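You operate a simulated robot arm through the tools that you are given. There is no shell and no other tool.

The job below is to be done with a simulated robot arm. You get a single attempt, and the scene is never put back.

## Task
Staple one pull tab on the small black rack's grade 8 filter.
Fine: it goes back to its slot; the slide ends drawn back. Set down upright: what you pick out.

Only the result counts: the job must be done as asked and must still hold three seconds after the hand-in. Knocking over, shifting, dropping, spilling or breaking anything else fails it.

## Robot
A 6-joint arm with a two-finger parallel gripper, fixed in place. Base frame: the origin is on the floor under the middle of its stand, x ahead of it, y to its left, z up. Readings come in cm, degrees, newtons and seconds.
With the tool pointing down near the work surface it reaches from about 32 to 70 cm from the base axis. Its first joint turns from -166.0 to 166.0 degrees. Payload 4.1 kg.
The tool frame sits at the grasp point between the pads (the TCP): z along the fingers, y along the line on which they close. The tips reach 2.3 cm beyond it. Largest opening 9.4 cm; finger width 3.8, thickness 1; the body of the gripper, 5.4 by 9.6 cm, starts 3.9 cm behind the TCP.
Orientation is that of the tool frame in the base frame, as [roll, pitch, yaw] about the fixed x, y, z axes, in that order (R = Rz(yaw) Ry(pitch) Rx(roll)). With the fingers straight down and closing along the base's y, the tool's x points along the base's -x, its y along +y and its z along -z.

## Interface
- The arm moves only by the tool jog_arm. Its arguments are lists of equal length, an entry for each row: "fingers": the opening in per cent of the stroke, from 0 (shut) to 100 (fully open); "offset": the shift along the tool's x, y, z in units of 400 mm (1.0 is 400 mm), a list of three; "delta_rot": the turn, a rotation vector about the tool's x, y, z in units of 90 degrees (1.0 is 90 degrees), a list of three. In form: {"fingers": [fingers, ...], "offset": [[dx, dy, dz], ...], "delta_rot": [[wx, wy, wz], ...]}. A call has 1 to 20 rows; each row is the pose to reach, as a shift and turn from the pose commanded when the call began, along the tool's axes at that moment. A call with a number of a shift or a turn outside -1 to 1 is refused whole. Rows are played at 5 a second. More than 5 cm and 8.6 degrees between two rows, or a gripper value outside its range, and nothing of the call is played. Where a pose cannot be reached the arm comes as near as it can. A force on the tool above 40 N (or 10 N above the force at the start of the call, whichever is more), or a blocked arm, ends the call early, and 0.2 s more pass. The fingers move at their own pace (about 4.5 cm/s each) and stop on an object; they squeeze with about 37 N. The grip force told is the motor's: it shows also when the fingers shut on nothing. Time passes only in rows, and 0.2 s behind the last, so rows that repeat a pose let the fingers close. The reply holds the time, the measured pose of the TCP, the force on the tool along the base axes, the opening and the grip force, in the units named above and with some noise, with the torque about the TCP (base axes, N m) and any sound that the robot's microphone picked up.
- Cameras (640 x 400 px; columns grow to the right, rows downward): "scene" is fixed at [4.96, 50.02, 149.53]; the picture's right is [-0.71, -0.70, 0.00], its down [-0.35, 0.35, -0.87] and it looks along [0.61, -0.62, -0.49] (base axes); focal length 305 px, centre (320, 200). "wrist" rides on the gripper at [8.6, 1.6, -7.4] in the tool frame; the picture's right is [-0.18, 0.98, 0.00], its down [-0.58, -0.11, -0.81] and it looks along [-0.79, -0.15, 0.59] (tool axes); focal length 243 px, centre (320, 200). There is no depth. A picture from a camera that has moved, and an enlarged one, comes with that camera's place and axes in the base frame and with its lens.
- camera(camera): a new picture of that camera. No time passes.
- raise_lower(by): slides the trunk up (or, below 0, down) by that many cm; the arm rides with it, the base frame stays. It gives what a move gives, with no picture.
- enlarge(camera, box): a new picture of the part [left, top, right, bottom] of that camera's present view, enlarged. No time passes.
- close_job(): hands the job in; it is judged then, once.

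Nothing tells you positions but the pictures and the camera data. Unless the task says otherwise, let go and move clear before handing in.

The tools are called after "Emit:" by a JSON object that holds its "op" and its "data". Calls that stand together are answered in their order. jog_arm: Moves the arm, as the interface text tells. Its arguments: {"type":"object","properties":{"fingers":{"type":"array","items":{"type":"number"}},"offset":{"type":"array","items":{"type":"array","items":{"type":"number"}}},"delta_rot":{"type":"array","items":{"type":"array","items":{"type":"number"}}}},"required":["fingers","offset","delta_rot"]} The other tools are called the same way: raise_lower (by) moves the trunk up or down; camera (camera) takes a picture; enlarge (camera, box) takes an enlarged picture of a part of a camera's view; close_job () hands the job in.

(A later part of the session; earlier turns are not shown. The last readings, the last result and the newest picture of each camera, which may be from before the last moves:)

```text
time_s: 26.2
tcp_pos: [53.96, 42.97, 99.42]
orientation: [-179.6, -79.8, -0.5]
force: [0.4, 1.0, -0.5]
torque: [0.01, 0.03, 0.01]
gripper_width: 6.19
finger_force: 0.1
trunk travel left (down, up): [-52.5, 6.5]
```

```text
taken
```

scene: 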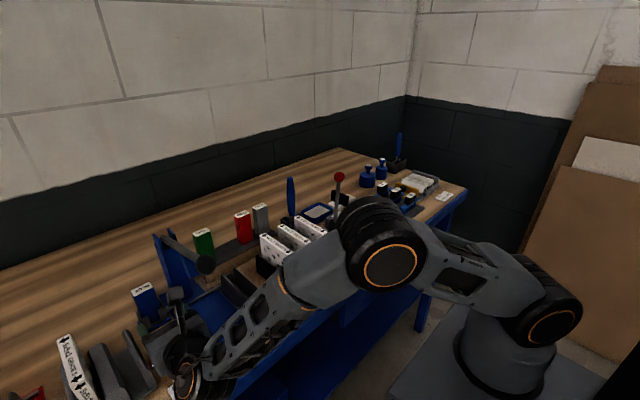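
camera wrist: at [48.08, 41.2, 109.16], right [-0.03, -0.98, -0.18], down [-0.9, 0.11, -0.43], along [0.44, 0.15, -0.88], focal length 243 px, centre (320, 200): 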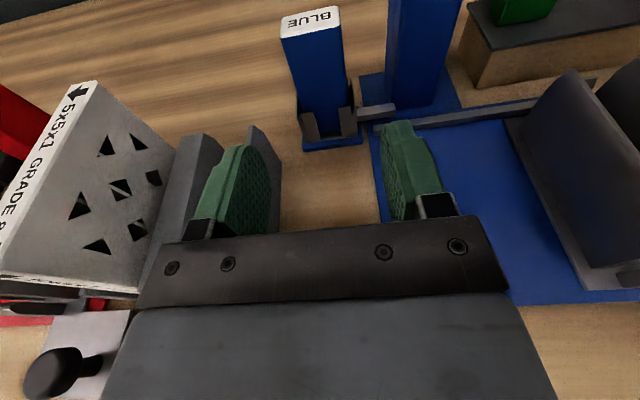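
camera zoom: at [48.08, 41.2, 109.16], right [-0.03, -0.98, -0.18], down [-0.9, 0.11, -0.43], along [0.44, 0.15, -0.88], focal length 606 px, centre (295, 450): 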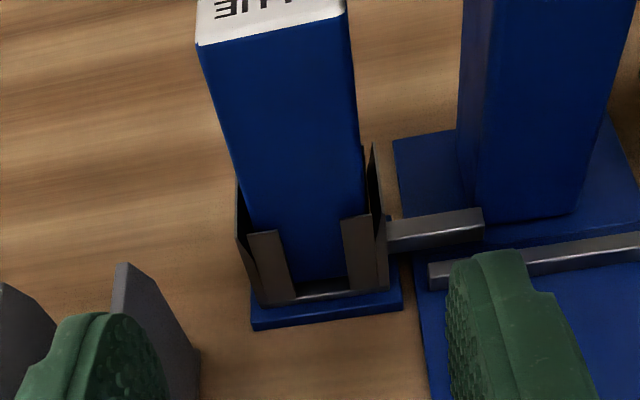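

The approach lines up: BLUE's centre is near y 42.7 and its front face near x 62.2. I'll move forward with the fingers straddling it, then check.

Emit:
{"op": "jog_arm", "data": {"fingers": [66, 66, 66, 66], "offset": [[0.011, 0.00625, 0.06], [0.0226, 0.00625, 0.12], [0.034, 0.00625, 0.18], [0.0453, 0.00625, 0.2418]], "delta_rot": [[0, 0, 0], [0, 0, 0], [0, 0, 0], [0, 0, 0]]}}

Emit:
{"op": "camera", "data": {"camera": "wrist"}}

Emit:
{"op": "enlarge", "data": {"camera": "wrist", "box": [180, 60, 460, 260]}}

Emit:
{"op": "camera", "data": {"camera": "scene"}}

```text
time_s: 27.2
tcp_pos: [63.82, 42.67, 99.76]
orientation: [-179.6, -80.0, -0.3]
force: [-0.3, 0.5, -0.8]
torque: [-0.03, -0.02, -0.02]
gripper_width: 6.21
finger_force: 0.0
trunk travel left (down, up): [-52.5, 6.5]
```

```text
taken
camera wrist: at [57.87, 40.97, 109.41], right [-0.03, -0.98, -0.18], down [-0.9, 0.11, -0.43], along [0.44, 0.15, -0.88], focal length 243 px, centre (320, 200)
```

wrist: 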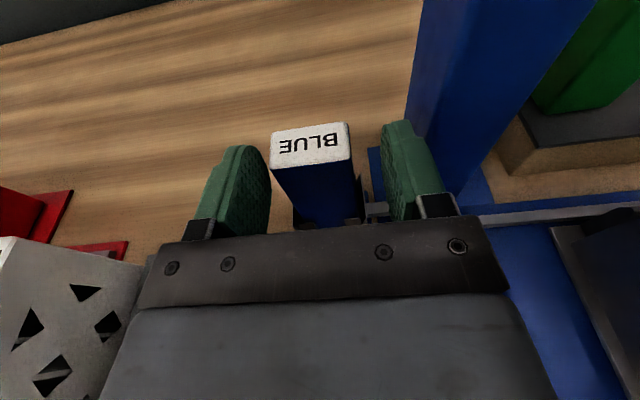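

```text
2.00 times, centred on (320, 160) of wrist
camera zoom: at [57.87, 40.97, 109.41], right [-0.03, -0.98, -0.18], down [-0.9, 0.11, -0.43], along [0.44, 0.15, -0.88], focal length 485 px, centre (320, 280)
```

zoom: 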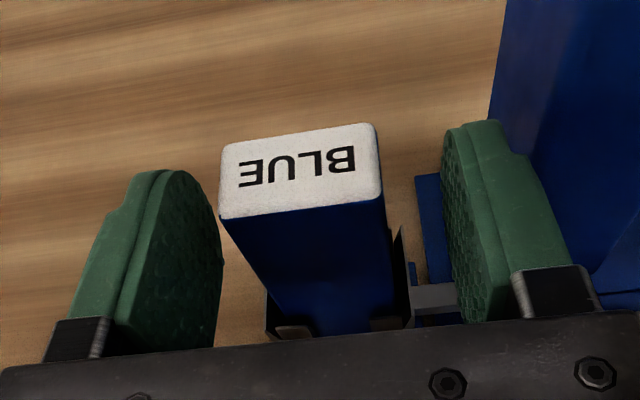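

```text
taken
```

scene: 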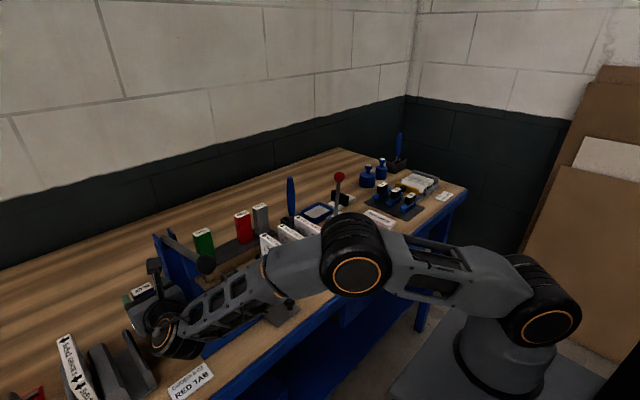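

The fingers straddle BLUE's free upper part. I'll close on it.

Emit:
{"op": "jog_arm", "data": {"fingers": [20, 20, 20, 20, 20], "offset": [[0, 0, 0], [0, 0, 0], [0, 0, 0], [0, 0, 0], [0, 0, 0]], "delta_rot": [[0, 0, 0], [0, 0, 0], [0, 0, 0], [0, 0, 0], [0, 0, 0]]}}

```text
time_s: 28.4
tcp_pos: [63.73, 42.73, 99.73]
orientation: [-179.7, -79.9, -0.3]
force: [1.8, 4.9, -0.1]
torque: [0.31, -0.13, 0.1]
gripper_width: 3.93
finger_force: 36.7
trunk travel left (down, up): [-52.5, 6.5]
```

BLUE is gripped and measures 3.9 cm wide, with a slight side load. I'll lift it straight up gently.

Emit:
{"op": "jog_arm", "data": {"fingers": [20, 20, 20, 20], "offset": [[0.0062, -0.0025, -0.0011], [0.0123, -0.0025, -0.0022], [0.0185, -0.0025, -0.0033], [0.0246, -0.0025, -0.0044]], "delta_rot": [[0, 0, 0], [0, 0, 0], [0, 0, 0], [0, 0, 0]]}}

Emit:
{"op": "camera", "data": {"camera": "wrist"}}

Emit:
{"op": "camera", "data": {"camera": "scene"}}

```text
time_s: 29.4
tcp_pos: [63.64, 42.71, 100.68]
orientation: [-179.7, -79.9, -0.3]
force: [0.3, 0.9, -0.3]
torque: [0.09, 0.0, 0.03]
gripper_width: 3.94
finger_force: 37.2
trunk travel left (down, up): [-52.5, 6.5]
```

```text
taken
camera wrist: at [57.85, 41.13, 110.39], right [-0.03, -0.98, -0.18], down [-0.9, 0.11, -0.43], along [0.44, 0.15, -0.88], focal length 243 px, centre (320, 200)
```

wrist: 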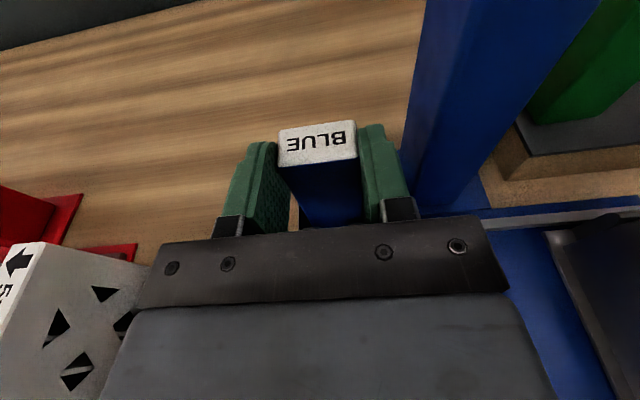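

```text
taken
```

scene: 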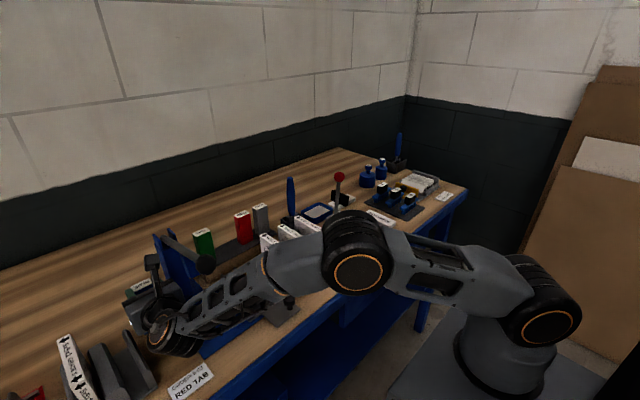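

Emit:
{"op": "enlarge", "data": {"camera": "scene", "box": [110, 220, 290, 370]}}

```text
2.67 times, centred on (200, 295) of scene
camera zoom: at [4.96, 50.02, 149.53], right [-0.71, -0.7, 0.0], down [-0.35, 0.35, -0.87], along [0.61, -0.62, -0.49], focal length 814 px, centre (640, -53)
```

zoom: 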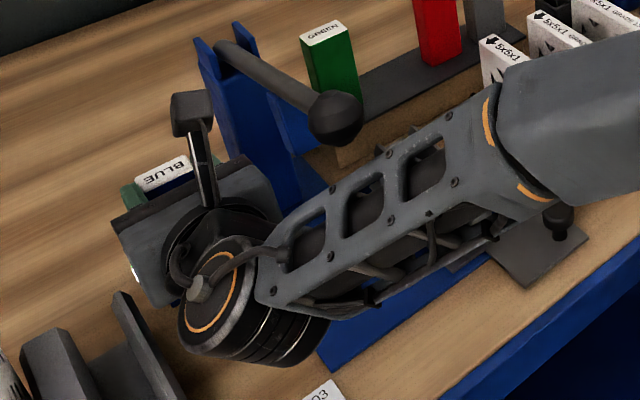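

BLUE is coming up cleanly and the forearm is clear of the lever ball. I'll lift another 5 cm and then back away in -x.

Emit:
{"op": "jog_arm", "data": {"fingers": [20, 20, 20, 20, 20], "offset": [[0.0246, 0, -0.0043], [0.0492, 0, -0.0087], [0.0739, 0, -0.013], [0.0985, 0, -0.0174], [0.1231, 0, -0.0217]], "delta_rot": [[0, 0, 0], [0, 0, 0], [0, 0, 0], [0, 0, 0], [0, 0, 0]]}}

Emit:
{"op": "camera", "data": {"camera": "wrist"}}

Emit:
{"op": "enlarge", "data": {"camera": "scene", "box": [110, 220, 290, 370]}}

```text
time_s: 30.6
tcp_pos: [63.8, 42.67, 105.65]
orientation: [-179.7, -80.0, -0.3]
force: [0.3, 0.6, -0.8]
torque: [0.01, 0.03, 0.01]
gripper_width: 3.92
finger_force: 36.7
trunk travel left (down, up): [-52.5, 6.5]
```

```text
taken
camera wrist: at [57.86, 41.1, 115.39], right [-0.03, -0.98, -0.18], down [-0.9, 0.11, -0.43], along [0.44, 0.15, -0.88], focal length 243 px, centre (320, 200)
```

wrist: 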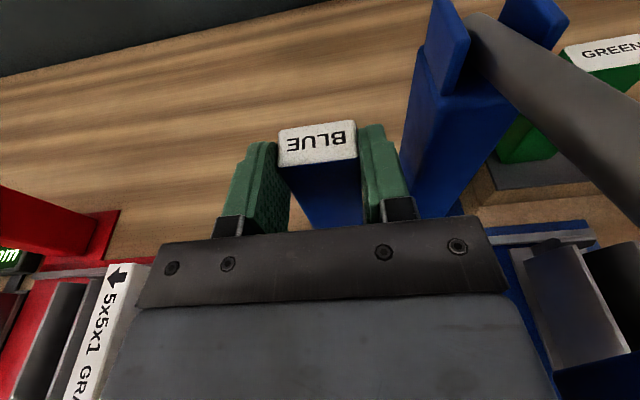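

```text
2.67 times, centred on (200, 295) of scene
camera zoom: at [4.96, 50.02, 149.53], right [-0.71, -0.7, 0.0], down [-0.35, 0.35, -0.87], along [0.61, -0.62, -0.49], focal length 814 px, centre (640, -53)
```

zoom: 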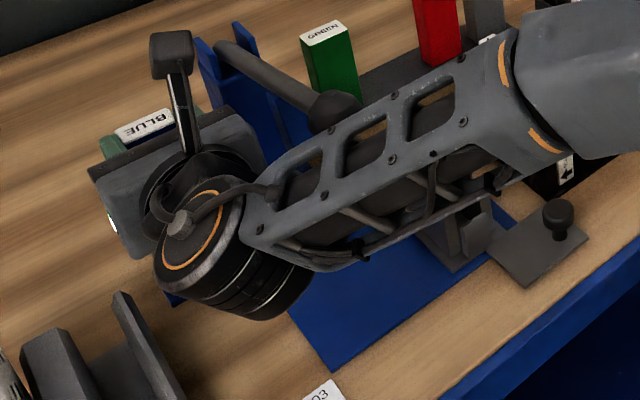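

Emit:
{"op": "jog_arm", "data": {"fingers": [20, 20, 20, 20, 20], "offset": [[-0.0187, -0.005, -0.1059], [-0.0383, -0.02, -0.2167], [-0.0579, -0.0575, -0.3275], [-0.0731, -0.1325, -0.4137], [-0.0796, -0.2425, -0.4506]], "delta_rot": [[0, 0, 0], [0, 0, 0], [0, 0, 0], [0, 0, 0], [0, 0, 0]]}}

Emit:
{"op": "camera", "data": {"camera": "wrist"}}

Emit:
{"op": "camera", "data": {"camera": "scene"}}

Emit:
{"op": "enlarge", "data": {"camera": "scene", "box": [0, 240, 240, 400]}}

```text
time_s: 31.8
tcp_pos: [45.23, 52.63, 105.72]
orientation: [-179.9, -80.0, -0.2]
force: [0.0, 0.2, -0.8]
torque: [0.01, 0.0, 0.03]
gripper_width: 3.92
finger_force: 36.7
trunk travel left (down, up): [-52.5, 6.5]
```

```text
taken
camera wrist: at [39.37, 50.94, 115.45], right [-0.03, -0.98, -0.18], down [-0.9, 0.11, -0.43], along [0.44, 0.15, -0.88], focal length 243 px, centre (320, 200)
```

wrist: 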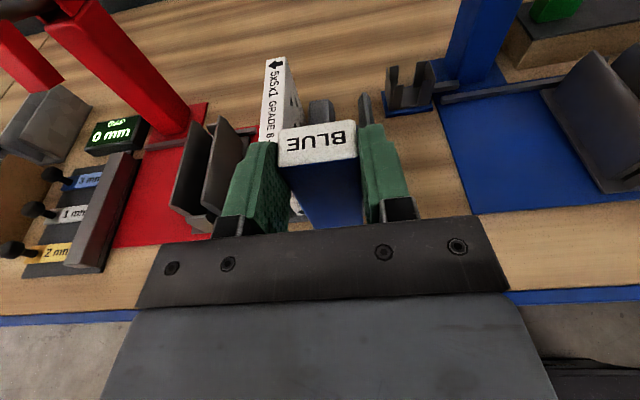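

```text
taken
```

scene: 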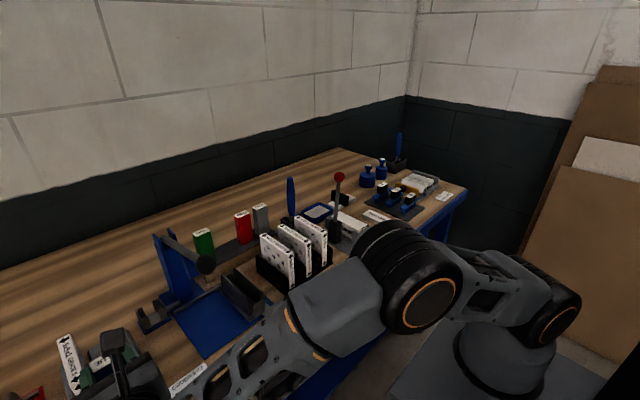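

```text
2.50 times, centred on (120, 320) of scene
camera zoom: at [4.96, 50.02, 149.53], right [-0.71, -0.7, 0.0], down [-0.35, 0.35, -0.87], along [0.61, -0.62, -0.49], focal length 763 px, centre (820, -100)
```

zoom: 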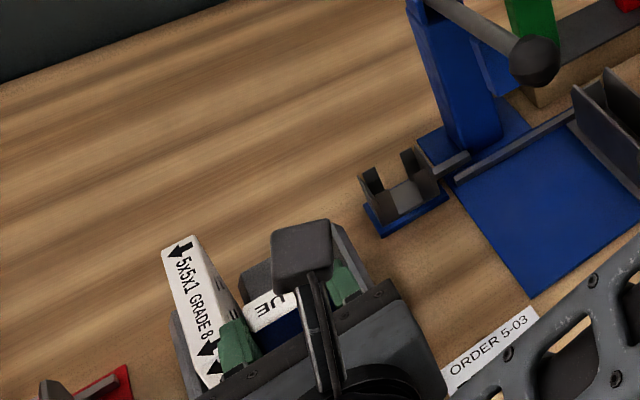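

The seat is now empty and BLUE hovers over free bench in front of the grey rack. I'll lower it most of the way.

Emit:
{"op": "jog_arm", "data": {"fingers": [20, 20, 20], "offset": [[-0.06, 0, -0.004], [-0.12, 0, 0.003], [-0.1759, 0, 0.0108]], "delta_rot": [[0, 0, 0], [0, 0, 0], [0, 0, 0]]}}

Emit:
{"op": "camera", "data": {"camera": "wrist"}}

Emit:
{"op": "enlarge", "data": {"camera": "scene", "box": [0, 280, 180, 400]}}

```text
time_s: 32.6
tcp_pos: [44.56, 52.63, 98.6]
orientation: [-179.5, -80.0, -0.4]
force: [0.1, -0.5, -1.0]
torque: [-0.01, 0.05, 0.05]
gripper_width: 3.92
finger_force: 36.8
trunk travel left (down, up): [-52.5, 6.5]
```

```text
taken
camera wrist: at [38.72, 50.86, 108.46], right [-0.03, -0.98, -0.18], down [-0.9, 0.11, -0.43], along [0.44, 0.15, -0.88], focal length 243 px, centre (320, 200)
```

wrist: 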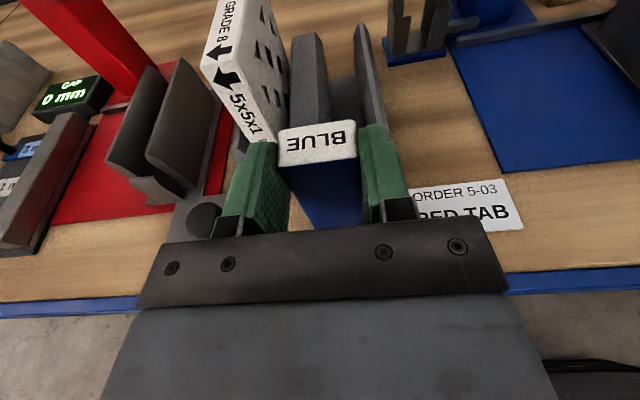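

```text
3.33 times, centred on (90, 340) of scene
camera zoom: at [4.96, 50.02, 149.53], right [-0.71, -0.7, 0.0], down [-0.35, 0.35, -0.87], along [0.61, -0.62, -0.49], focal length 1017 px, centre (1087, -267)
```

zoom: 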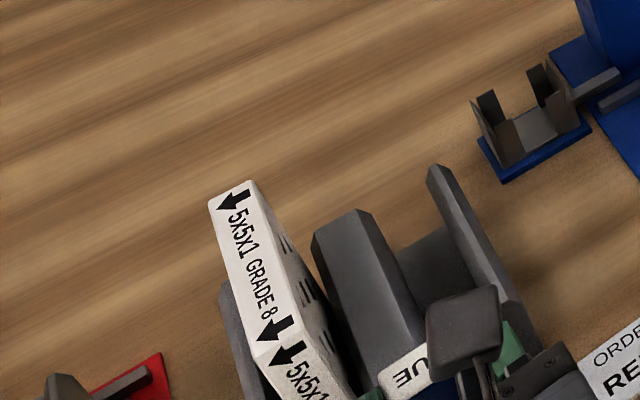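

Bottom clearance looks right. I'll lower in small steps until I feel contact.

Emit:
{"op": "jog_arm", "data": {"fingers": [20, 20, 20, 20], "offset": [[-0.005, 0, 0.0009], [-0.01, 0, 0.0018], [-0.015, 0, 0.0026], [-0.02, 0, 0.0035]], "delta_rot": [[0, 0, 0], [0, 0, 0], [0, 0, 0], [0, 0, 0]]}}

```text
time_s: 33.6
tcp_pos: [44.45, 52.55, 98.64]
orientation: [-176.9, -80.4, -3.1]
force: [2.2, 3.3, 34.5]
torque: [-0.16, -0.57, 0.03]
gripper_width: 3.94
finger_force: 36.5
trunk travel left (down, up): [-52.5, 6.5]
```

It touched the bench at TCP z ≈ 98.6 and is pressing with 34 N. I'll ease up before releasing.

Emit:
{"op": "jog_arm", "data": {"fingers": [20, 20, 20], "offset": [[0.007, 0, -0.0012], [0.014, 0, -0.0025], [0.0165, 0, -0.0029]], "delta_rot": [[0, 0, 0], [0, 0, 0], [0, 0, 0]]}}

Emit:
{"op": "camera", "data": {"camera": "wrist"}}

Emit:
{"op": "enlarge", "data": {"camera": "scene", "box": [60, 300, 200, 400]}}

```text
time_s: 34.4
tcp_pos: [44.61, 52.5, 98.55]
orientation: [-179.3, -79.8, -0.7]
force: [3.6, 5.2, 19.4]
torque: [0.34, -0.56, 0.12]
gripper_width: 3.94
finger_force: 36.8
trunk travel left (down, up): [-52.5, 6.5]
```

```text
taken
camera wrist: at [38.69, 50.82, 108.32], right [-0.03, -0.98, -0.18], down [-0.9, 0.11, -0.43], along [0.44, 0.15, -0.88], focal length 243 px, centre (320, 200)
```

wrist: 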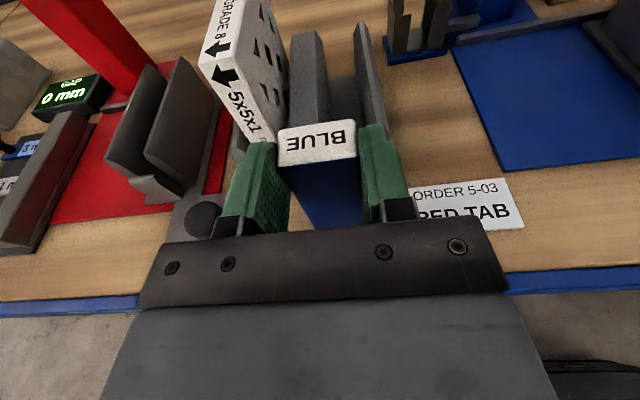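

```text
4.00 times, centred on (130, 350) of scene
camera zoom: at [4.96, 50.02, 149.53], right [-0.71, -0.7, 0.0], down [-0.35, 0.35, -0.87], along [0.61, -0.62, -0.49], focal length 1221 px, centre (1080, -400)
```

zoom: 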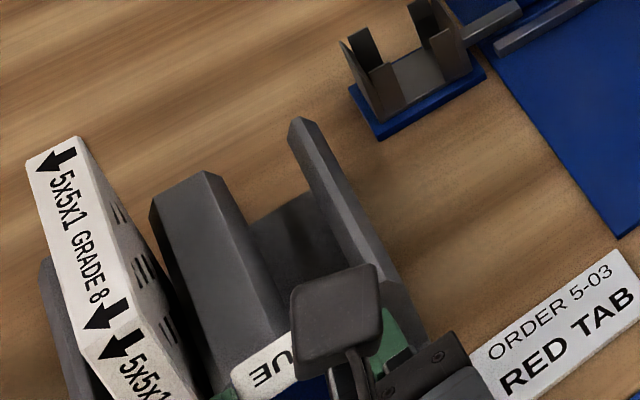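

Emit:
{"op": "jog_arm", "data": {"fingers": [20, 20, 20], "offset": [[0.005, 0, -0.0009], [0.0075, 0, -0.0013], [0.0075, 0, -0.0013]], "delta_rot": [[0, 0, 0], [0, 0, 0], [0, 0, 0]]}}

```text
time_s: 35.2
tcp_pos: [44.63, 52.51, 98.71]
orientation: [179.3, -79.7, 0.7]
force: [-0.8, 0.7, 0.3]
torque: [0.05, 0.0, 0.03]
gripper_width: 3.93
finger_force: 36.6
trunk travel left (down, up): [-52.5, 6.5]
```

Emit:
{"op": "jog_arm", "data": {"fingers": [20, 20], "offset": [[-0.002, 0, 0.0003], [-0.003, 0, 0.0005]], "delta_rot": [[0, 0, 0], [0, 0, 0]]}}

```text
time_s: 35.8
tcp_pos: [44.76, 52.53, 98.66]
orientation: [-179.9, -79.9, -0.2]
force: [0.0, 0.2, -1.1]
torque: [-0.01, -0.04, 0.0]
gripper_width: 3.93
finger_force: 37.1
trunk travel left (down, up): [-52.5, 6.5]
```

Emit:
{"op": "jog_arm", "data": {"fingers": [20, 20], "offset": [[-0.003, 0, 0.0005], [-0.005, 0, 0.0009]], "delta_rot": [[0, 0, 0], [0, 0, 0]]}}

```text
time_s: 36.4
tcp_pos: [44.59, 52.5, 98.54]
orientation: [-179.4, -79.9, -0.6]
force: [0.3, -1.1, 3.0]
torque: [-0.13, -0.03, 0.01]
gripper_width: 3.93
finger_force: 36.8
trunk travel left (down, up): [-52.5, 6.5]
```

Light contact at 3 N, so I'll release BLUE.

Emit:
{"op": "jog_arm", "data": {"fingers": [46, 50, 55, 60, 60], "offset": [[0, 0, 0], [0, 0, 0], [0, 0, 0], [0, 0, 0], [0, 0, 0]], "delta_rot": [[0, 0, 0], [0, 0, 0], [0, 0, 0], [0, 0, 0], [0, 0, 0]]}}

Emit:
{"op": "camera", "data": {"camera": "wrist"}}

```text
time_s: 37.6
tcp_pos: [44.65, 52.5, 98.5]
orientation: [-179.6, -79.9, -0.4]
force: [0.3, -0.4, 0.9]
torque: [0.02, 0.01, -0.02]
gripper_width: 5.65
finger_force: 0.0
trunk travel left (down, up): [-52.5, 6.5]
```

```text
taken
camera wrist: at [38.74, 50.86, 108.25], right [-0.03, -0.98, -0.18], down [-0.9, 0.11, -0.43], along [0.44, 0.15, -0.88], focal length 243 px, centre (320, 200)
```

wrist: 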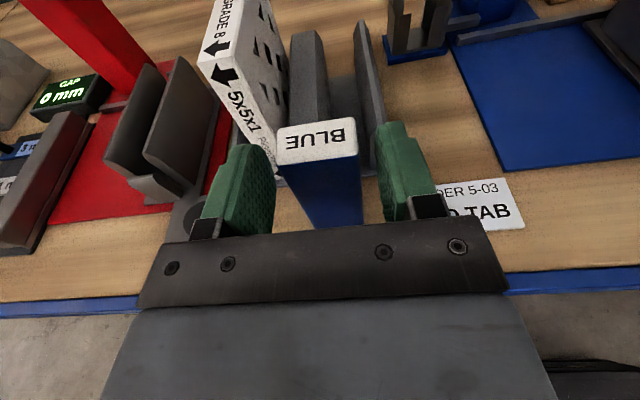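

BLUE stands upright and free. I'll withdraw straight back, then rise.

Emit:
{"op": "jog_arm", "data": {"fingers": [60, 60, 60, 60, 60], "offset": [[0, 0, -0.06], [0, 0, -0.13], [0, 0, -0.2], [0.1, 0, -0.22], [0.2, 0, -0.22]], "delta_rot": [[0, 0, 0], [0, 0, 0], [0, 0, 0], [0, 0, 0], [0, 0, 0]]}}

Emit:
{"op": "camera", "data": {"camera": "wrist"}}

Emit:
{"op": "camera", "data": {"camera": "scene"}}

```text
time_s: 38.8
tcp_pos: [37.27, 52.52, 107.92]
orientation: [-179.9, -79.9, -0.1]
force: [-0.5, -0.3, 0.9]
torque: [0.01, -0.01, -0.03]
gripper_width: 5.65
finger_force: 0.0
trunk travel left (down, up): [-52.5, 6.5]
```

```text
taken
camera wrist: at [31.45, 50.82, 117.67], right [-0.03, -0.98, -0.18], down [-0.9, 0.11, -0.43], along [0.44, 0.15, -0.88], focal length 243 px, centre (320, 200)
```

wrist: 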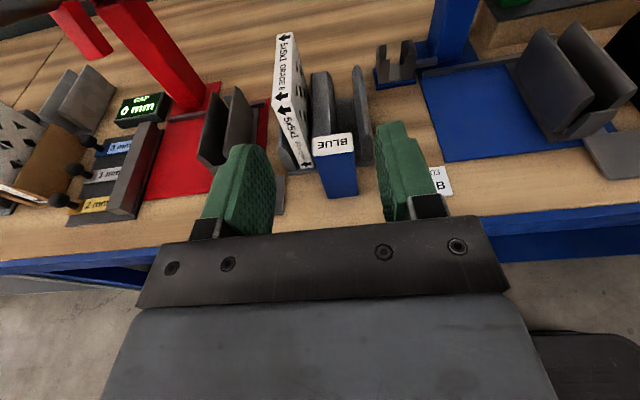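

```text
taken
```

scene: 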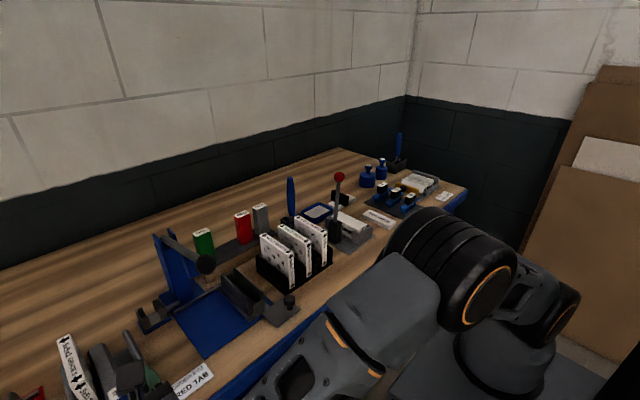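

BLUE is placed. Next is RED: I'll raise the arm and change the tilt to about 50° from vertical, to take RED from above over the filters.

Emit:
{"op": "jog_arm", "data": {"fingers": [60, 60, 60, 60, 60], "offset": [[0.069, 0, -0.0122], [0.138, 0, -0.0244], [0.207, 0, -0.0366], [0.276, 0, -0.0488], [0.345, 0, -0.061]], "delta_rot": [[0, -0.0667, 0], [0, -0.1333, 0], [0, -0.2, 0], [0, -0.2667, 0], [0, -0.3333, 0]]}}

```text
time_s: 40.0
tcp_pos: [37.48, 52.56, 122.06]
orientation: [-179.9, -49.9, 0.0]
force: [0.1, 1.1, 0.9]
torque: [0.03, -0.02, -0.01]
gripper_width: 5.65
finger_force: 0.0
trunk travel left (down, up): [-52.5, 6.5]
```

Emit:
{"op": "jog_arm", "data": {"fingers": [60, 60, 60, 60, 60, 60, 60, 60, 60], "offset": [[0.0259, 0.1069, 0.0309], [0.0518, 0.2139, 0.0617], [0.0777, 0.3208, 0.0926], [0.1036, 0.4278, 0.1234], [0.1295, 0.5347, 0.1543], [0.1554, 0.6417, 0.1851], [0.1813, 0.7486, 0.216], [0.2072, 0.8556, 0.2468], [0.2331, 0.9625, 0.2777]], "delta_rot": [[0, 0, 0], [0, 0, 0], [0, 0, 0], [0, 0, 0], [0, 0, 0], [0, 0, 0], [0, 0, 0], [0, 0, 0], [0, 0, 0]]}}

Emit:
{"op": "camera", "data": {"camera": "wrist"}}

Emit:
{"op": "camera", "data": {"camera": "scene"}}

```text
time_s: 42.0
tcp_pos: [51.91, 13.88, 121.98]
orientation: [-179.8, -49.9, -0.1]
force: [-0.6, 0.4, -0.8]
torque: [0.02, 0.0, 0.01]
gripper_width: 5.63
finger_force: 0.1
trunk travel left (down, up): [-52.5, 6.5]
```

```text
taken
camera wrist: at [51.76, 12.23, 133.27], right [-0.12, -0.98, -0.14], down [-0.99, 0.11, 0.07], along [-0.06, 0.15, -0.99], focal length 243 px, centre (320, 200)
```

wrist: 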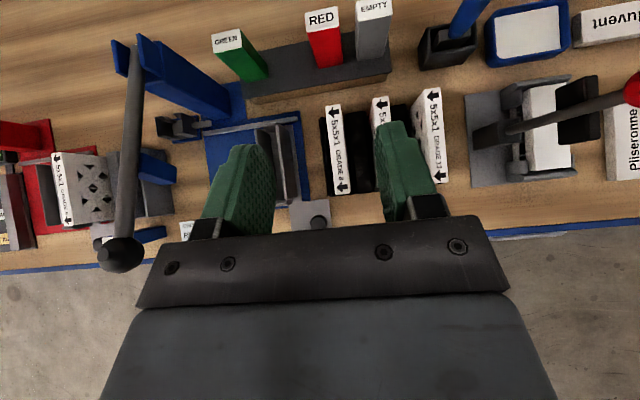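

```text
taken
```

scene: 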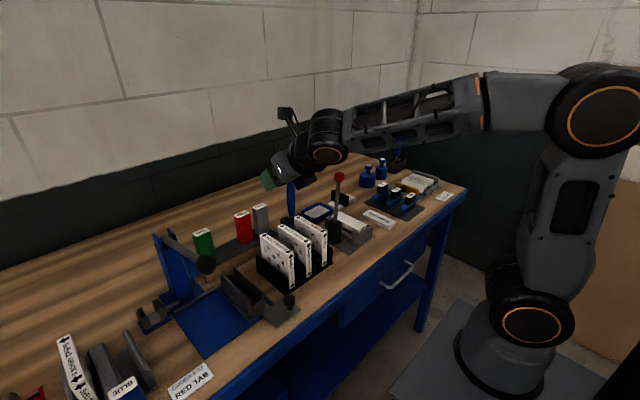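

This top-down view is good for measuring. I'll enlarge the shelf and the rack.

Emit:
{"op": "enlarge", "data": {"camera": "wrist", "box": [200, 0, 420, 120]}}

Emit:
{"op": "enlarge", "data": {"camera": "wrist", "box": [220, 80, 460, 240]}}

Emit:
{"op": "enlarge", "data": {"camera": "wrist", "box": [60, 20, 340, 260]}}

```text
2.91 times, centred on (310, 60) of wrist
camera zoom: at [51.76, 12.23, 133.27], right [-0.12, -0.98, -0.14], down [-0.99, 0.11, 0.07], along [-0.06, 0.15, -0.99], focal length 706 px, centre (349, 607)
```

zoom: 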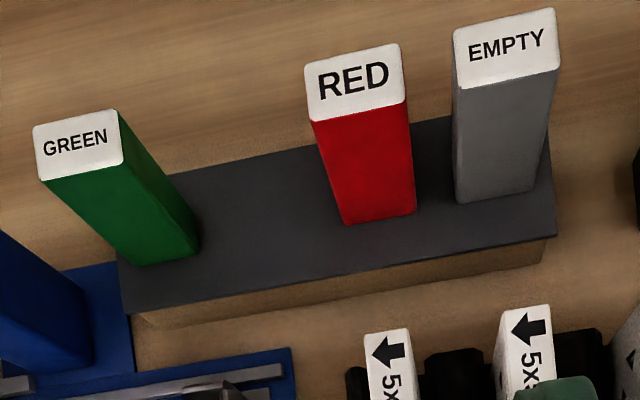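

```text
2.50 times, centred on (340, 160) of wrist
camera zoom: at [51.76, 12.23, 133.27], right [-0.12, -0.98, -0.14], down [-0.99, 0.11, 0.07], along [-0.06, 0.15, -0.99], focal length 606 px, centre (270, 300)
```

zoom: 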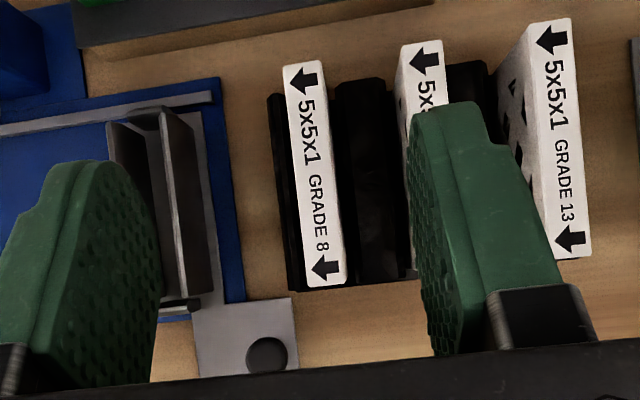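

```text
1.67 times, centred on (200, 140) of wrist
camera zoom: at [51.76, 12.23, 133.27], right [-0.12, -0.98, -0.14], down [-0.99, 0.11, 0.07], along [-0.06, 0.15, -0.99], focal length 404 px, centre (520, 300)
```

zoom: 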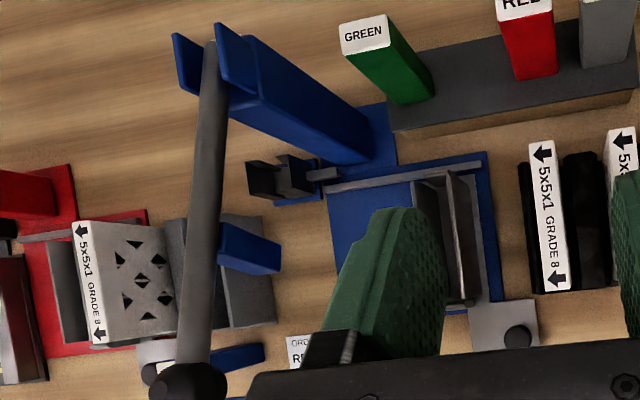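

RED's top centre is (70.65, 13.9), with about 2 cm of gap to EMPTY. I'll move above RED with a moderate opening.

Emit:
{"op": "jog_arm", "data": {"fingers": [52, 52, 52, 52, 52], "offset": [[0.018, -0.0025, 0.107], [0.036, -0.0025, 0.214], [0.054, -0.0025, 0.321], [0.072, -0.0025, 0.428], [0.0899, -0.0025, 0.535]], "delta_rot": [[0, 0, 0], [0, 0, 0], [0, 0, 0], [0, 0, 0], [0, 0, 0]]}}

Emit:
{"op": "camera", "data": {"camera": "wrist"}}

Emit:
{"op": "enlarge", "data": {"camera": "wrist", "box": [180, 60, 460, 240]}}

Emit:
{"op": "camera", "data": {"camera": "scene"}}

```text
time_s: 43.2
tcp_pos: [70.56, 13.99, 110.71]
orientation: [-179.9, -49.9, -0.1]
force: [-0.2, -0.1, -0.1]
torque: [0.01, 0.0, -0.01]
gripper_width: 4.91
finger_force: 0.0
trunk travel left (down, up): [-52.5, 6.5]
```

```text
taken
camera wrist: at [70.41, 12.35, 122.06], right [-0.12, -0.98, -0.14], down [-0.99, 0.11, 0.07], along [-0.06, 0.15, -0.99], focal length 243 px, centre (320, 200)
```

wrist: 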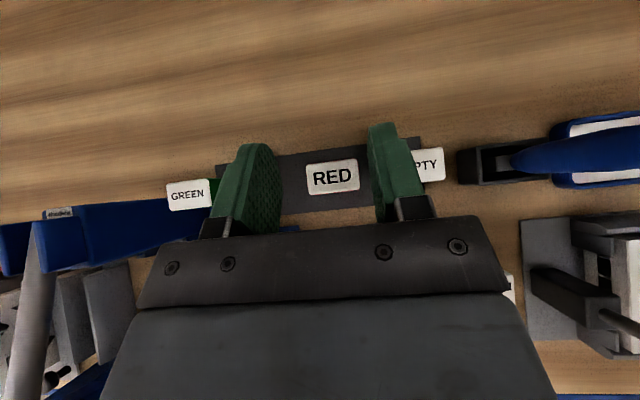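

```text
2.22 times, centred on (320, 150) of wrist
camera zoom: at [70.41, 12.35, 122.06], right [-0.12, -0.98, -0.14], down [-0.99, 0.11, 0.07], along [-0.06, 0.15, -0.99], focal length 539 px, centre (320, 311)
```

zoom: 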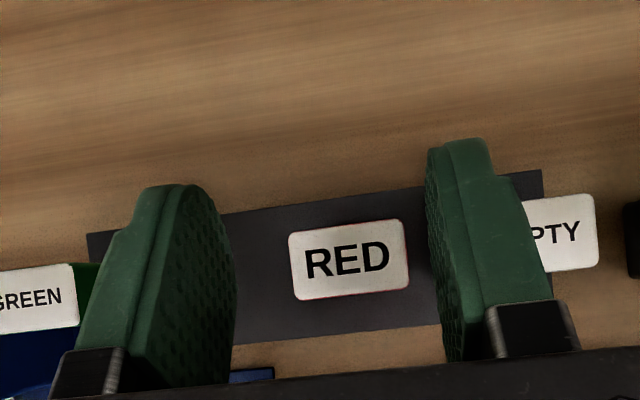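

```text
taken
```

scene: 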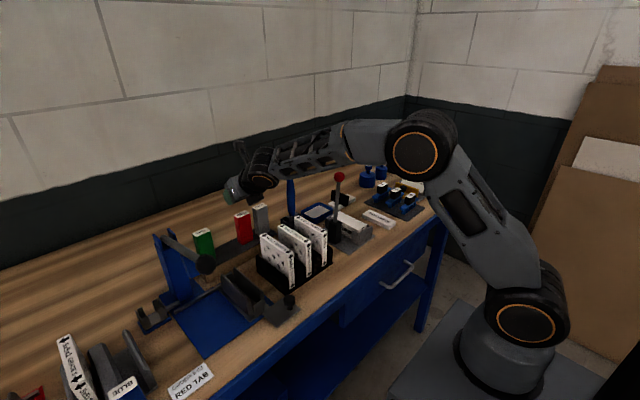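

Emit:
{"op": "jog_arm", "data": {"fingers": [52, 52, 52], "offset": [[-0.034, 0.001, 0.035], [-0.068, 0.001, 0.068], [-0.1, 0.001, 0.095]], "delta_rot": [[0, 0, 0], [0, 0, 0], [0, 0, 0]]}}

Emit:
{"op": "enlarge", "data": {"camera": "wrist", "box": [180, 60, 460, 240]}}

Emit:
{"op": "enlarge", "data": {"camera": "scene", "box": [190, 130, 310, 260]}}

```text
time_s: 44.0
tcp_pos: [70.81, 14.07, 105.3]
orientation: [-179.9, -49.9, 0.0]
force: [-1.1, 1.1, 0.0]
torque: [-0.03, 0.01, -0.02]
gripper_width: 4.87
finger_force: 0.1
trunk travel left (down, up): [-52.5, 6.5]
```

```text
2.22 times, centred on (320, 150) of wrist
camera zoom: at [70.73, 12.36, 116.54], right [-0.12, -0.98, -0.14], down [-0.99, 0.11, 0.08], along [-0.06, 0.15, -0.99], focal length 539 px, centre (320, 311)
```

zoom: 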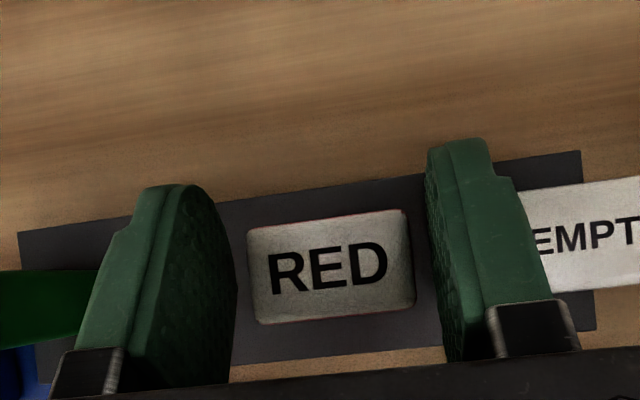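

```text
3.08 times, centred on (250, 195) of scene
camera zoom: at [4.96, 50.02, 149.53], right [-0.71, -0.7, 0.0], down [-0.35, 0.35, -0.87], along [0.61, -0.62, -0.49], focal length 939 px, centre (535, 215)
```

zoom: 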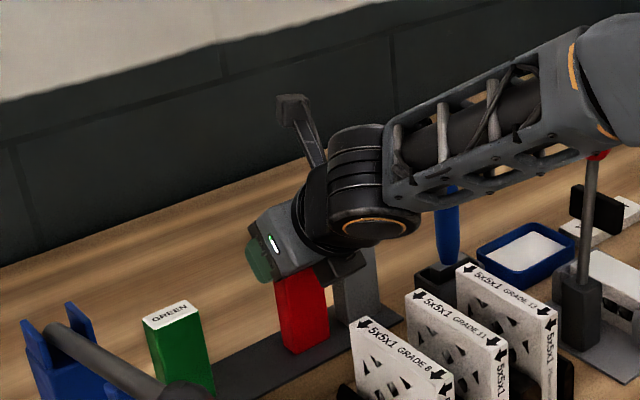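

The fingers straddle RED with margin on both sides. I'll descend the last 3.3 cm slowly.

Emit:
{"op": "jog_arm", "data": {"fingers": [52, 52, 52, 52, 52], "offset": [[-0.0126, 0, 0.0106], [-0.0253, 0, 0.0212], [-0.0379, 0, 0.0318], [-0.0506, 0, 0.0424], [-0.0632, 0, 0.053]], "delta_rot": [[0, 0, 0], [0, 0, 0], [0, 0, 0], [0, 0, 0], [0, 0, 0]]}}

Emit:
{"op": "enlarge", "data": {"camera": "wrist", "box": [180, 60, 460, 240]}}

Emit:
{"op": "enlarge", "data": {"camera": "scene", "box": [190, 130, 310, 260]}}

```text
time_s: 45.2
tcp_pos: [70.77, 13.98, 102.06]
orientation: [-179.9, -49.9, -0.1]
force: [0.0, 0.3, -0.5]
torque: [-0.02, 0.01, -0.01]
gripper_width: 4.88
finger_force: 0.1
trunk travel left (down, up): [-52.5, 6.5]
```

```text
2.22 times, centred on (320, 150) of wrist
camera zoom: at [70.67, 12.34, 113.35], right [-0.12, -0.98, -0.14], down [-0.99, 0.11, 0.07], along [-0.06, 0.15, -0.99], focal length 539 px, centre (320, 311)
```

zoom: 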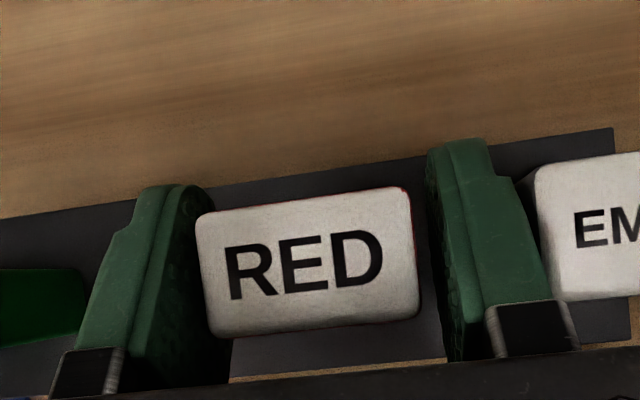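

```text
3.08 times, centred on (250, 195) of scene
camera zoom: at [4.96, 50.02, 149.53], right [-0.71, -0.7, 0.0], down [-0.35, 0.35, -0.87], along [0.61, -0.62, -0.49], focal length 939 px, centre (535, 215)
```

zoom: 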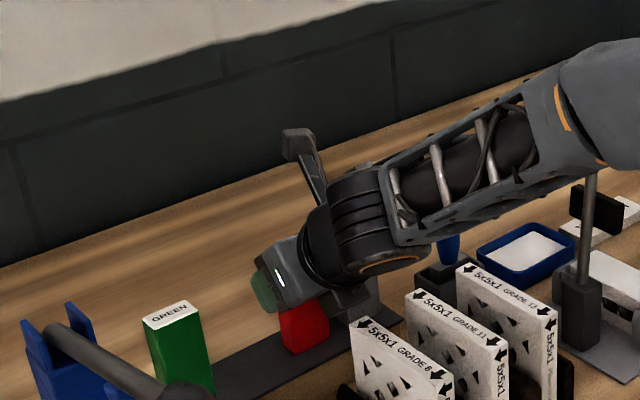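

RED is between the pads. I'll close on it.

Emit:
{"op": "jog_arm", "data": {"fingers": [20, 20, 20, 20], "offset": [[0, 0, 0], [0, 0, 0], [0, 0, 0], [0, 0, 0]], "delta_rot": [[0, 0, 0], [0, 0, 0], [0, 0, 0], [0, 0, 0]]}}

```text
time_s: 46.2
tcp_pos: [70.79, 14.01, 102.01]
orientation: [180.0, -49.8, -0.1]
force: [-0.3, -0.2, 0.2]
torque: [-0.03, 0.0, 0.0]
gripper_width: 3.96
finger_force: 36.6
trunk travel left (down, up): [-52.5, 6.5]
```

RED is gripped. I'll lift it straight up.

Emit:
{"op": "jog_arm", "data": {"fingers": [20, 20, 20, 20, 20], "offset": [[0.019, 0, -0.016], [0.0709, 0, -0.0595], [0.1417, 0, -0.119], [0.2107, 0, -0.1768], [0.2107, 0, -0.1768]], "delta_rot": [[0, 0, 0], [0, 0, 0], [0, 0, 0], [0, 0, 0], [0, 0, 0]]}}

Emit:
{"op": "camera", "data": {"camera": "scene"}}

Emit:
{"op": "camera", "data": {"camera": "wrist"}}

```text
time_s: 47.4
tcp_pos: [70.96, 14.12, 113.1]
orientation: [-180.0, -49.9, -0.1]
force: [0.5, 0.0, -1.3]
torque: [0.0, -0.06, -0.02]
gripper_width: 3.95
finger_force: 36.2
trunk travel left (down, up): [-52.5, 6.5]
```

```text
taken
```

scene: 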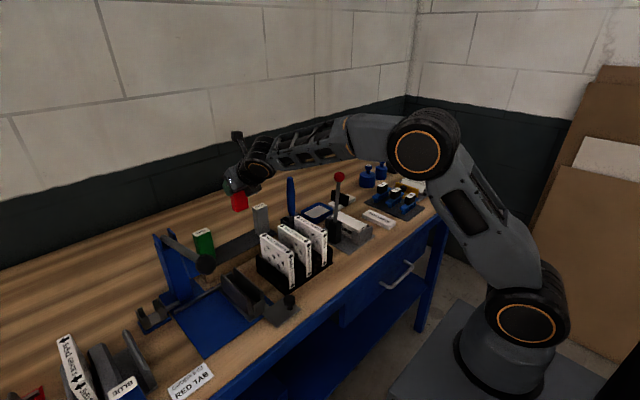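

```text
taken
camera wrist: at [70.72, 12.39, 124.45], right [-0.12, -0.98, -0.14], down [-0.99, 0.11, 0.07], along [-0.06, 0.15, -0.99], focal length 243 px, centre (320, 200)
```

wrist: 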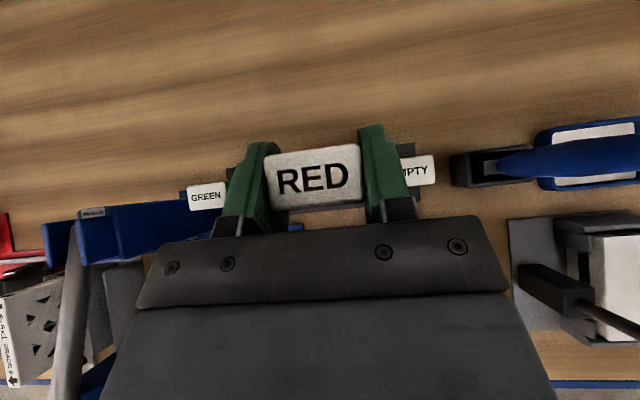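

RED is secure. I'll carry it around the front of the lever ball, staying above the filters, to the open bench in front of the seat.

Emit:
{"op": "jog_arm", "data": {"fingers": [20, 20, 20, 20, 20, 20, 20, 20, 20, 20, 20, 20, 20], "offset": [[-0.0637, -0.0225, -0.0758], [-0.136, -0.06, -0.162], [-0.2083, -0.11, -0.2482], [-0.2807, -0.16, -0.3344], [-0.353, -0.2175, -0.4205], [-0.4173, -0.2925, -0.4971], [-0.4687, -0.385, -0.5584], [-0.5057, -0.49, -0.6025], [-0.5057, -0.605, -0.6025], [-0.4736, -0.71, -0.5642], [-0.4012, -0.735, -0.478], [-0.3289, -0.73, -0.3918], [-0.3048, -0.7275, -0.3631]], "delta_rot": [[0, 0, 0], [0, 0, 0], [0, 0, 0], [0, 0, 0], [0, 0, 0], [0, 0, 0], [0, 0, 0], [0, 0, 0], [0, 0, 0], [0, 0, 0], [0, 0, 0], [0, 0, 0], [0, 0, 0]]}}

Emit:
{"op": "camera", "data": {"camera": "scene"}}

Emit:
{"op": "camera", "data": {"camera": "wrist"}}

```text
refused: row 5 steps farther than a row can; nothing moved
```

```text
taken
```

scene: 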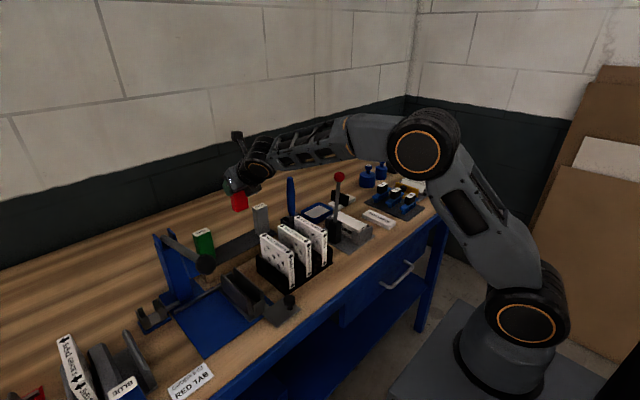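

```text
taken
camera wrist: at [70.72, 12.39, 124.45], right [-0.12, -0.98, -0.14], down [-0.99, 0.11, 0.07], along [-0.06, 0.15, -0.99], focal length 243 px, centre (320, 200)
```

wrist: 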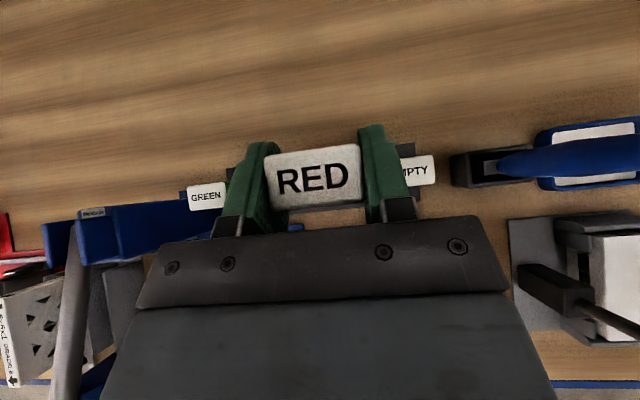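

The call was refused because one step was just over 5 cm. I'll use smaller steps.

Emit:
{"op": "jog_arm", "data": {"fingers": [20, 20, 20, 20, 20, 20, 20, 20, 20, 20, 20, 20, 20], "offset": [[-0.0643, -0.0225, -0.0766], [-0.1318, -0.06, -0.157], [-0.1993, -0.105, -0.2375], [-0.2668, -0.15, -0.3179], [-0.3311, -0.2, -0.3945], [-0.3922, -0.265, -0.4673], [-0.4469, -0.3425, -0.5324], [-0.4855, -0.435, -0.5783], [-0.5048, -0.54, -0.6013], [-0.4983, -0.65, -0.5937], [-0.4501, -0.72, -0.5362], [-0.3794, -0.73, -0.4519], [-0.3086, -0.7275, -0.3677]], "delta_rot": [[0, 0, 0], [0, 0, 0], [0, 0, 0], [0, 0, 0], [0, 0, 0], [0, 0, 0], [0, 0, 0], [0, 0, 0], [0, 0, 0], [0, 0, 0], [0, 0, 0], [0, 0, 0], [0, 0, 0]]}}

Emit:
{"op": "camera", "data": {"camera": "scene"}}

Emit:
{"op": "camera", "data": {"camera": "wrist"}}

```text
time_s: 50.2
tcp_pos: [51.85, 43.06, 113.28]
orientation: [179.9, -49.9, 0.0]
force: [1.2, 0.5, -1.2]
torque: [-0.02, 0.01, 0.0]
gripper_width: 3.95
finger_force: 36.6
trunk travel left (down, up): [-52.5, 6.5]
```

```text
taken
```

scene: 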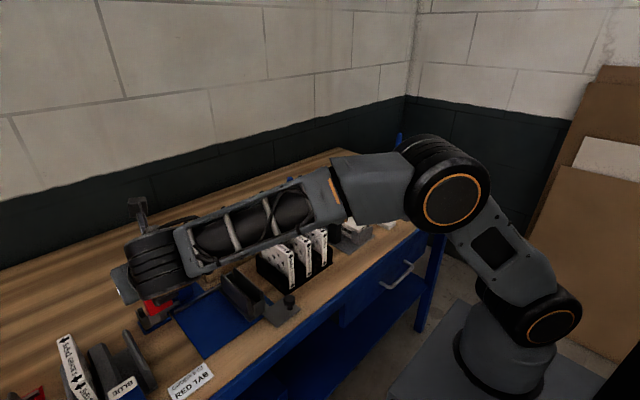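

```text
taken
camera wrist: at [51.64, 41.38, 124.55], right [-0.12, -0.98, -0.14], down [-0.99, 0.11, 0.07], along [-0.06, 0.15, -0.99], focal length 243 px, centre (320, 200)
```

wrist: 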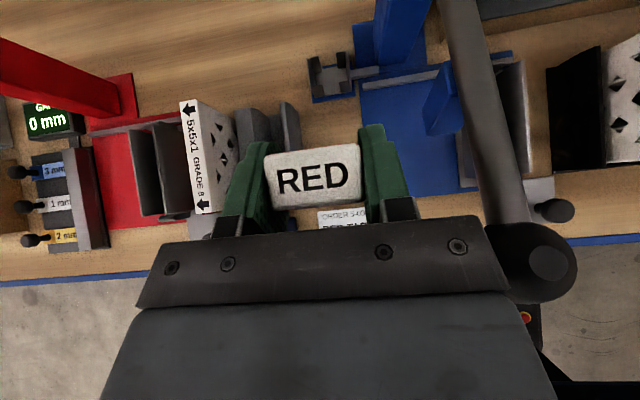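

Emit:
{"op": "jog_arm", "data": {"fingers": [20, 20, 20, 20], "offset": [[-0.068, 0, 0.0571], [-0.136, 0, 0.1142], [-0.204, 0, 0.1712], [-0.2719, 0, 0.2283]], "delta_rot": [[0, 0, 0], [0, 0, 0], [0, 0, 0], [0, 0, 0]]}}

Emit:
{"op": "camera", "data": {"camera": "wrist"}}

Emit:
{"op": "enlarge", "data": {"camera": "scene", "box": [100, 240, 280, 380]}}

```text
time_s: 51.2
tcp_pos: [51.72, 43.16, 98.82]
orientation: [-179.9, -49.9, -0.1]
force: [-0.3, 0.9, 0.5]
torque: [0.02, 0.04, -0.01]
gripper_width: 3.97
finger_force: 36.8
trunk travel left (down, up): [-52.5, 6.5]
```

```text
taken
camera wrist: at [51.5, 41.48, 110.16], right [-0.12, -0.98, -0.14], down [-0.99, 0.11, 0.07], along [-0.06, 0.15, -0.99], focal length 243 px, centre (320, 200)
```

wrist: 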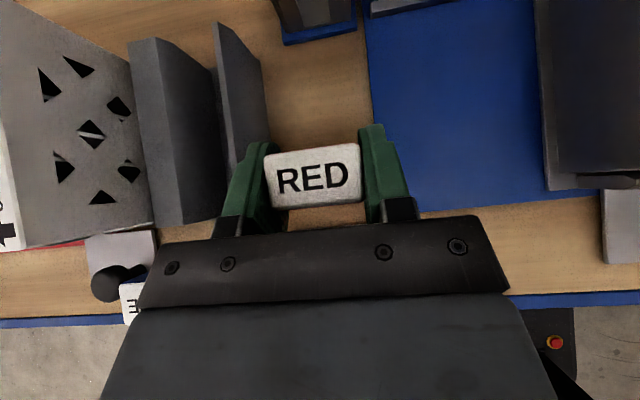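

```text
2.86 times, centred on (190, 310) of scene
camera zoom: at [4.96, 50.02, 149.53], right [-0.71, -0.7, 0.0], down [-0.35, 0.35, -0.87], along [0.61, -0.62, -0.49], focal length 872 px, centre (691, -114)
```

zoom: 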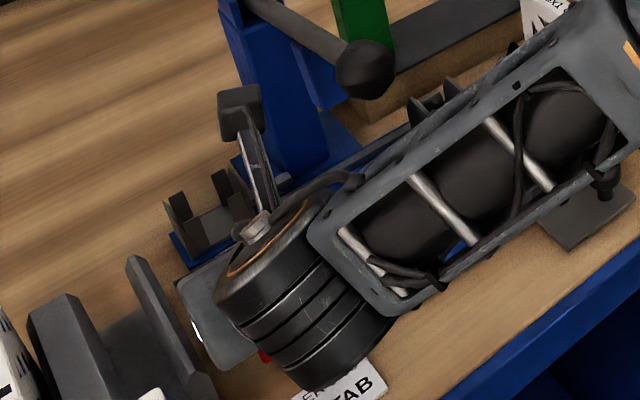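

Emit:
{"op": "jog_arm", "data": {"fingers": [20, 20, 20, 20], "offset": [[-0.003, 0, 0.0025], [-0.006, 0, 0.005], [-0.009, 0, 0.0075], [-0.011, 0, 0.0092]], "delta_rot": [[0, 0, 0], [0, 0, 0], [0, 0, 0], [0, 0, 0]]}}

```text
time_s: 52.2
tcp_pos: [51.66, 43.06, 98.41]
orientation: [-179.9, -49.8, -0.1]
force: [-0.4, -0.6, -1.4]
torque: [0.0, 0.06, -0.01]
gripper_width: 3.93
finger_force: 36.9
trunk travel left (down, up): [-52.5, 6.5]
```

Emit:
{"op": "jog_arm", "data": {"fingers": [20, 20, 20], "offset": [[-0.003, 0, 0.0025], [-0.006, 0, 0.005], [-0.008, 0, 0.0067]], "delta_rot": [[0, 0, 0], [0, 0, 0], [0, 0, 0]]}}

```text
time_s: 53.0
tcp_pos: [51.7, 43.21, 97.96]
orientation: [-179.8, -49.9, -0.1]
force: [0.1, 0.4, -0.9]
torque: [0.01, 0.01, -0.02]
gripper_width: 3.96
finger_force: 37.1
trunk travel left (down, up): [-52.5, 6.5]
```

Emit:
{"op": "jog_arm", "data": {"fingers": [20, 20, 20], "offset": [[-0.003, 0, 0.0025], [-0.005, 0, 0.0042], [-0.006, 0, 0.005]], "delta_rot": [[0, 0, 0], [0, 0, 0], [0, 0, 0]]}}

```text
time_s: 53.8
tcp_pos: [51.71, 43.13, 97.65]
orientation: [-179.9, -50.0, 0.0]
force: [1.0, -0.6, -1.2]
torque: [0.01, -0.04, -0.02]
gripper_width: 3.94
finger_force: 36.8
trunk travel left (down, up): [-52.5, 6.5]
```

Emit:
{"op": "jog_arm", "data": {"fingers": [20, 20, 20], "offset": [[-0.003, 0, 0.0025], [-0.006, 0, 0.005], [-0.006, 0, 0.005]], "delta_rot": [[0, 0, 0], [0, 0, 0], [0, 0, 0]]}}

Emit:
{"op": "enlarge", "data": {"camera": "wrist", "box": [200, 60, 440, 240]}}

```text
time_s: 54.6
tcp_pos: [51.64, 43.23, 97.47]
orientation: [-179.8, -50.1, -0.2]
force: [0.3, 0.2, 12.7]
torque: [-0.14, -0.03, 0.01]
gripper_width: 3.95
finger_force: 36.9
trunk travel left (down, up): [-52.5, 6.5]
```

```text
2.22 times, centred on (320, 150) of wrist
camera zoom: at [51.44, 41.46, 108.84], right [-0.12, -0.98, -0.14], down [-0.99, 0.11, 0.07], along [-0.05, 0.15, -0.99], focal length 539 px, centre (320, 311)
```

zoom: 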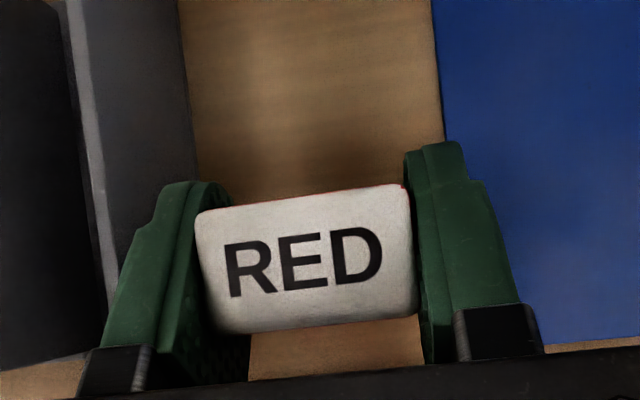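

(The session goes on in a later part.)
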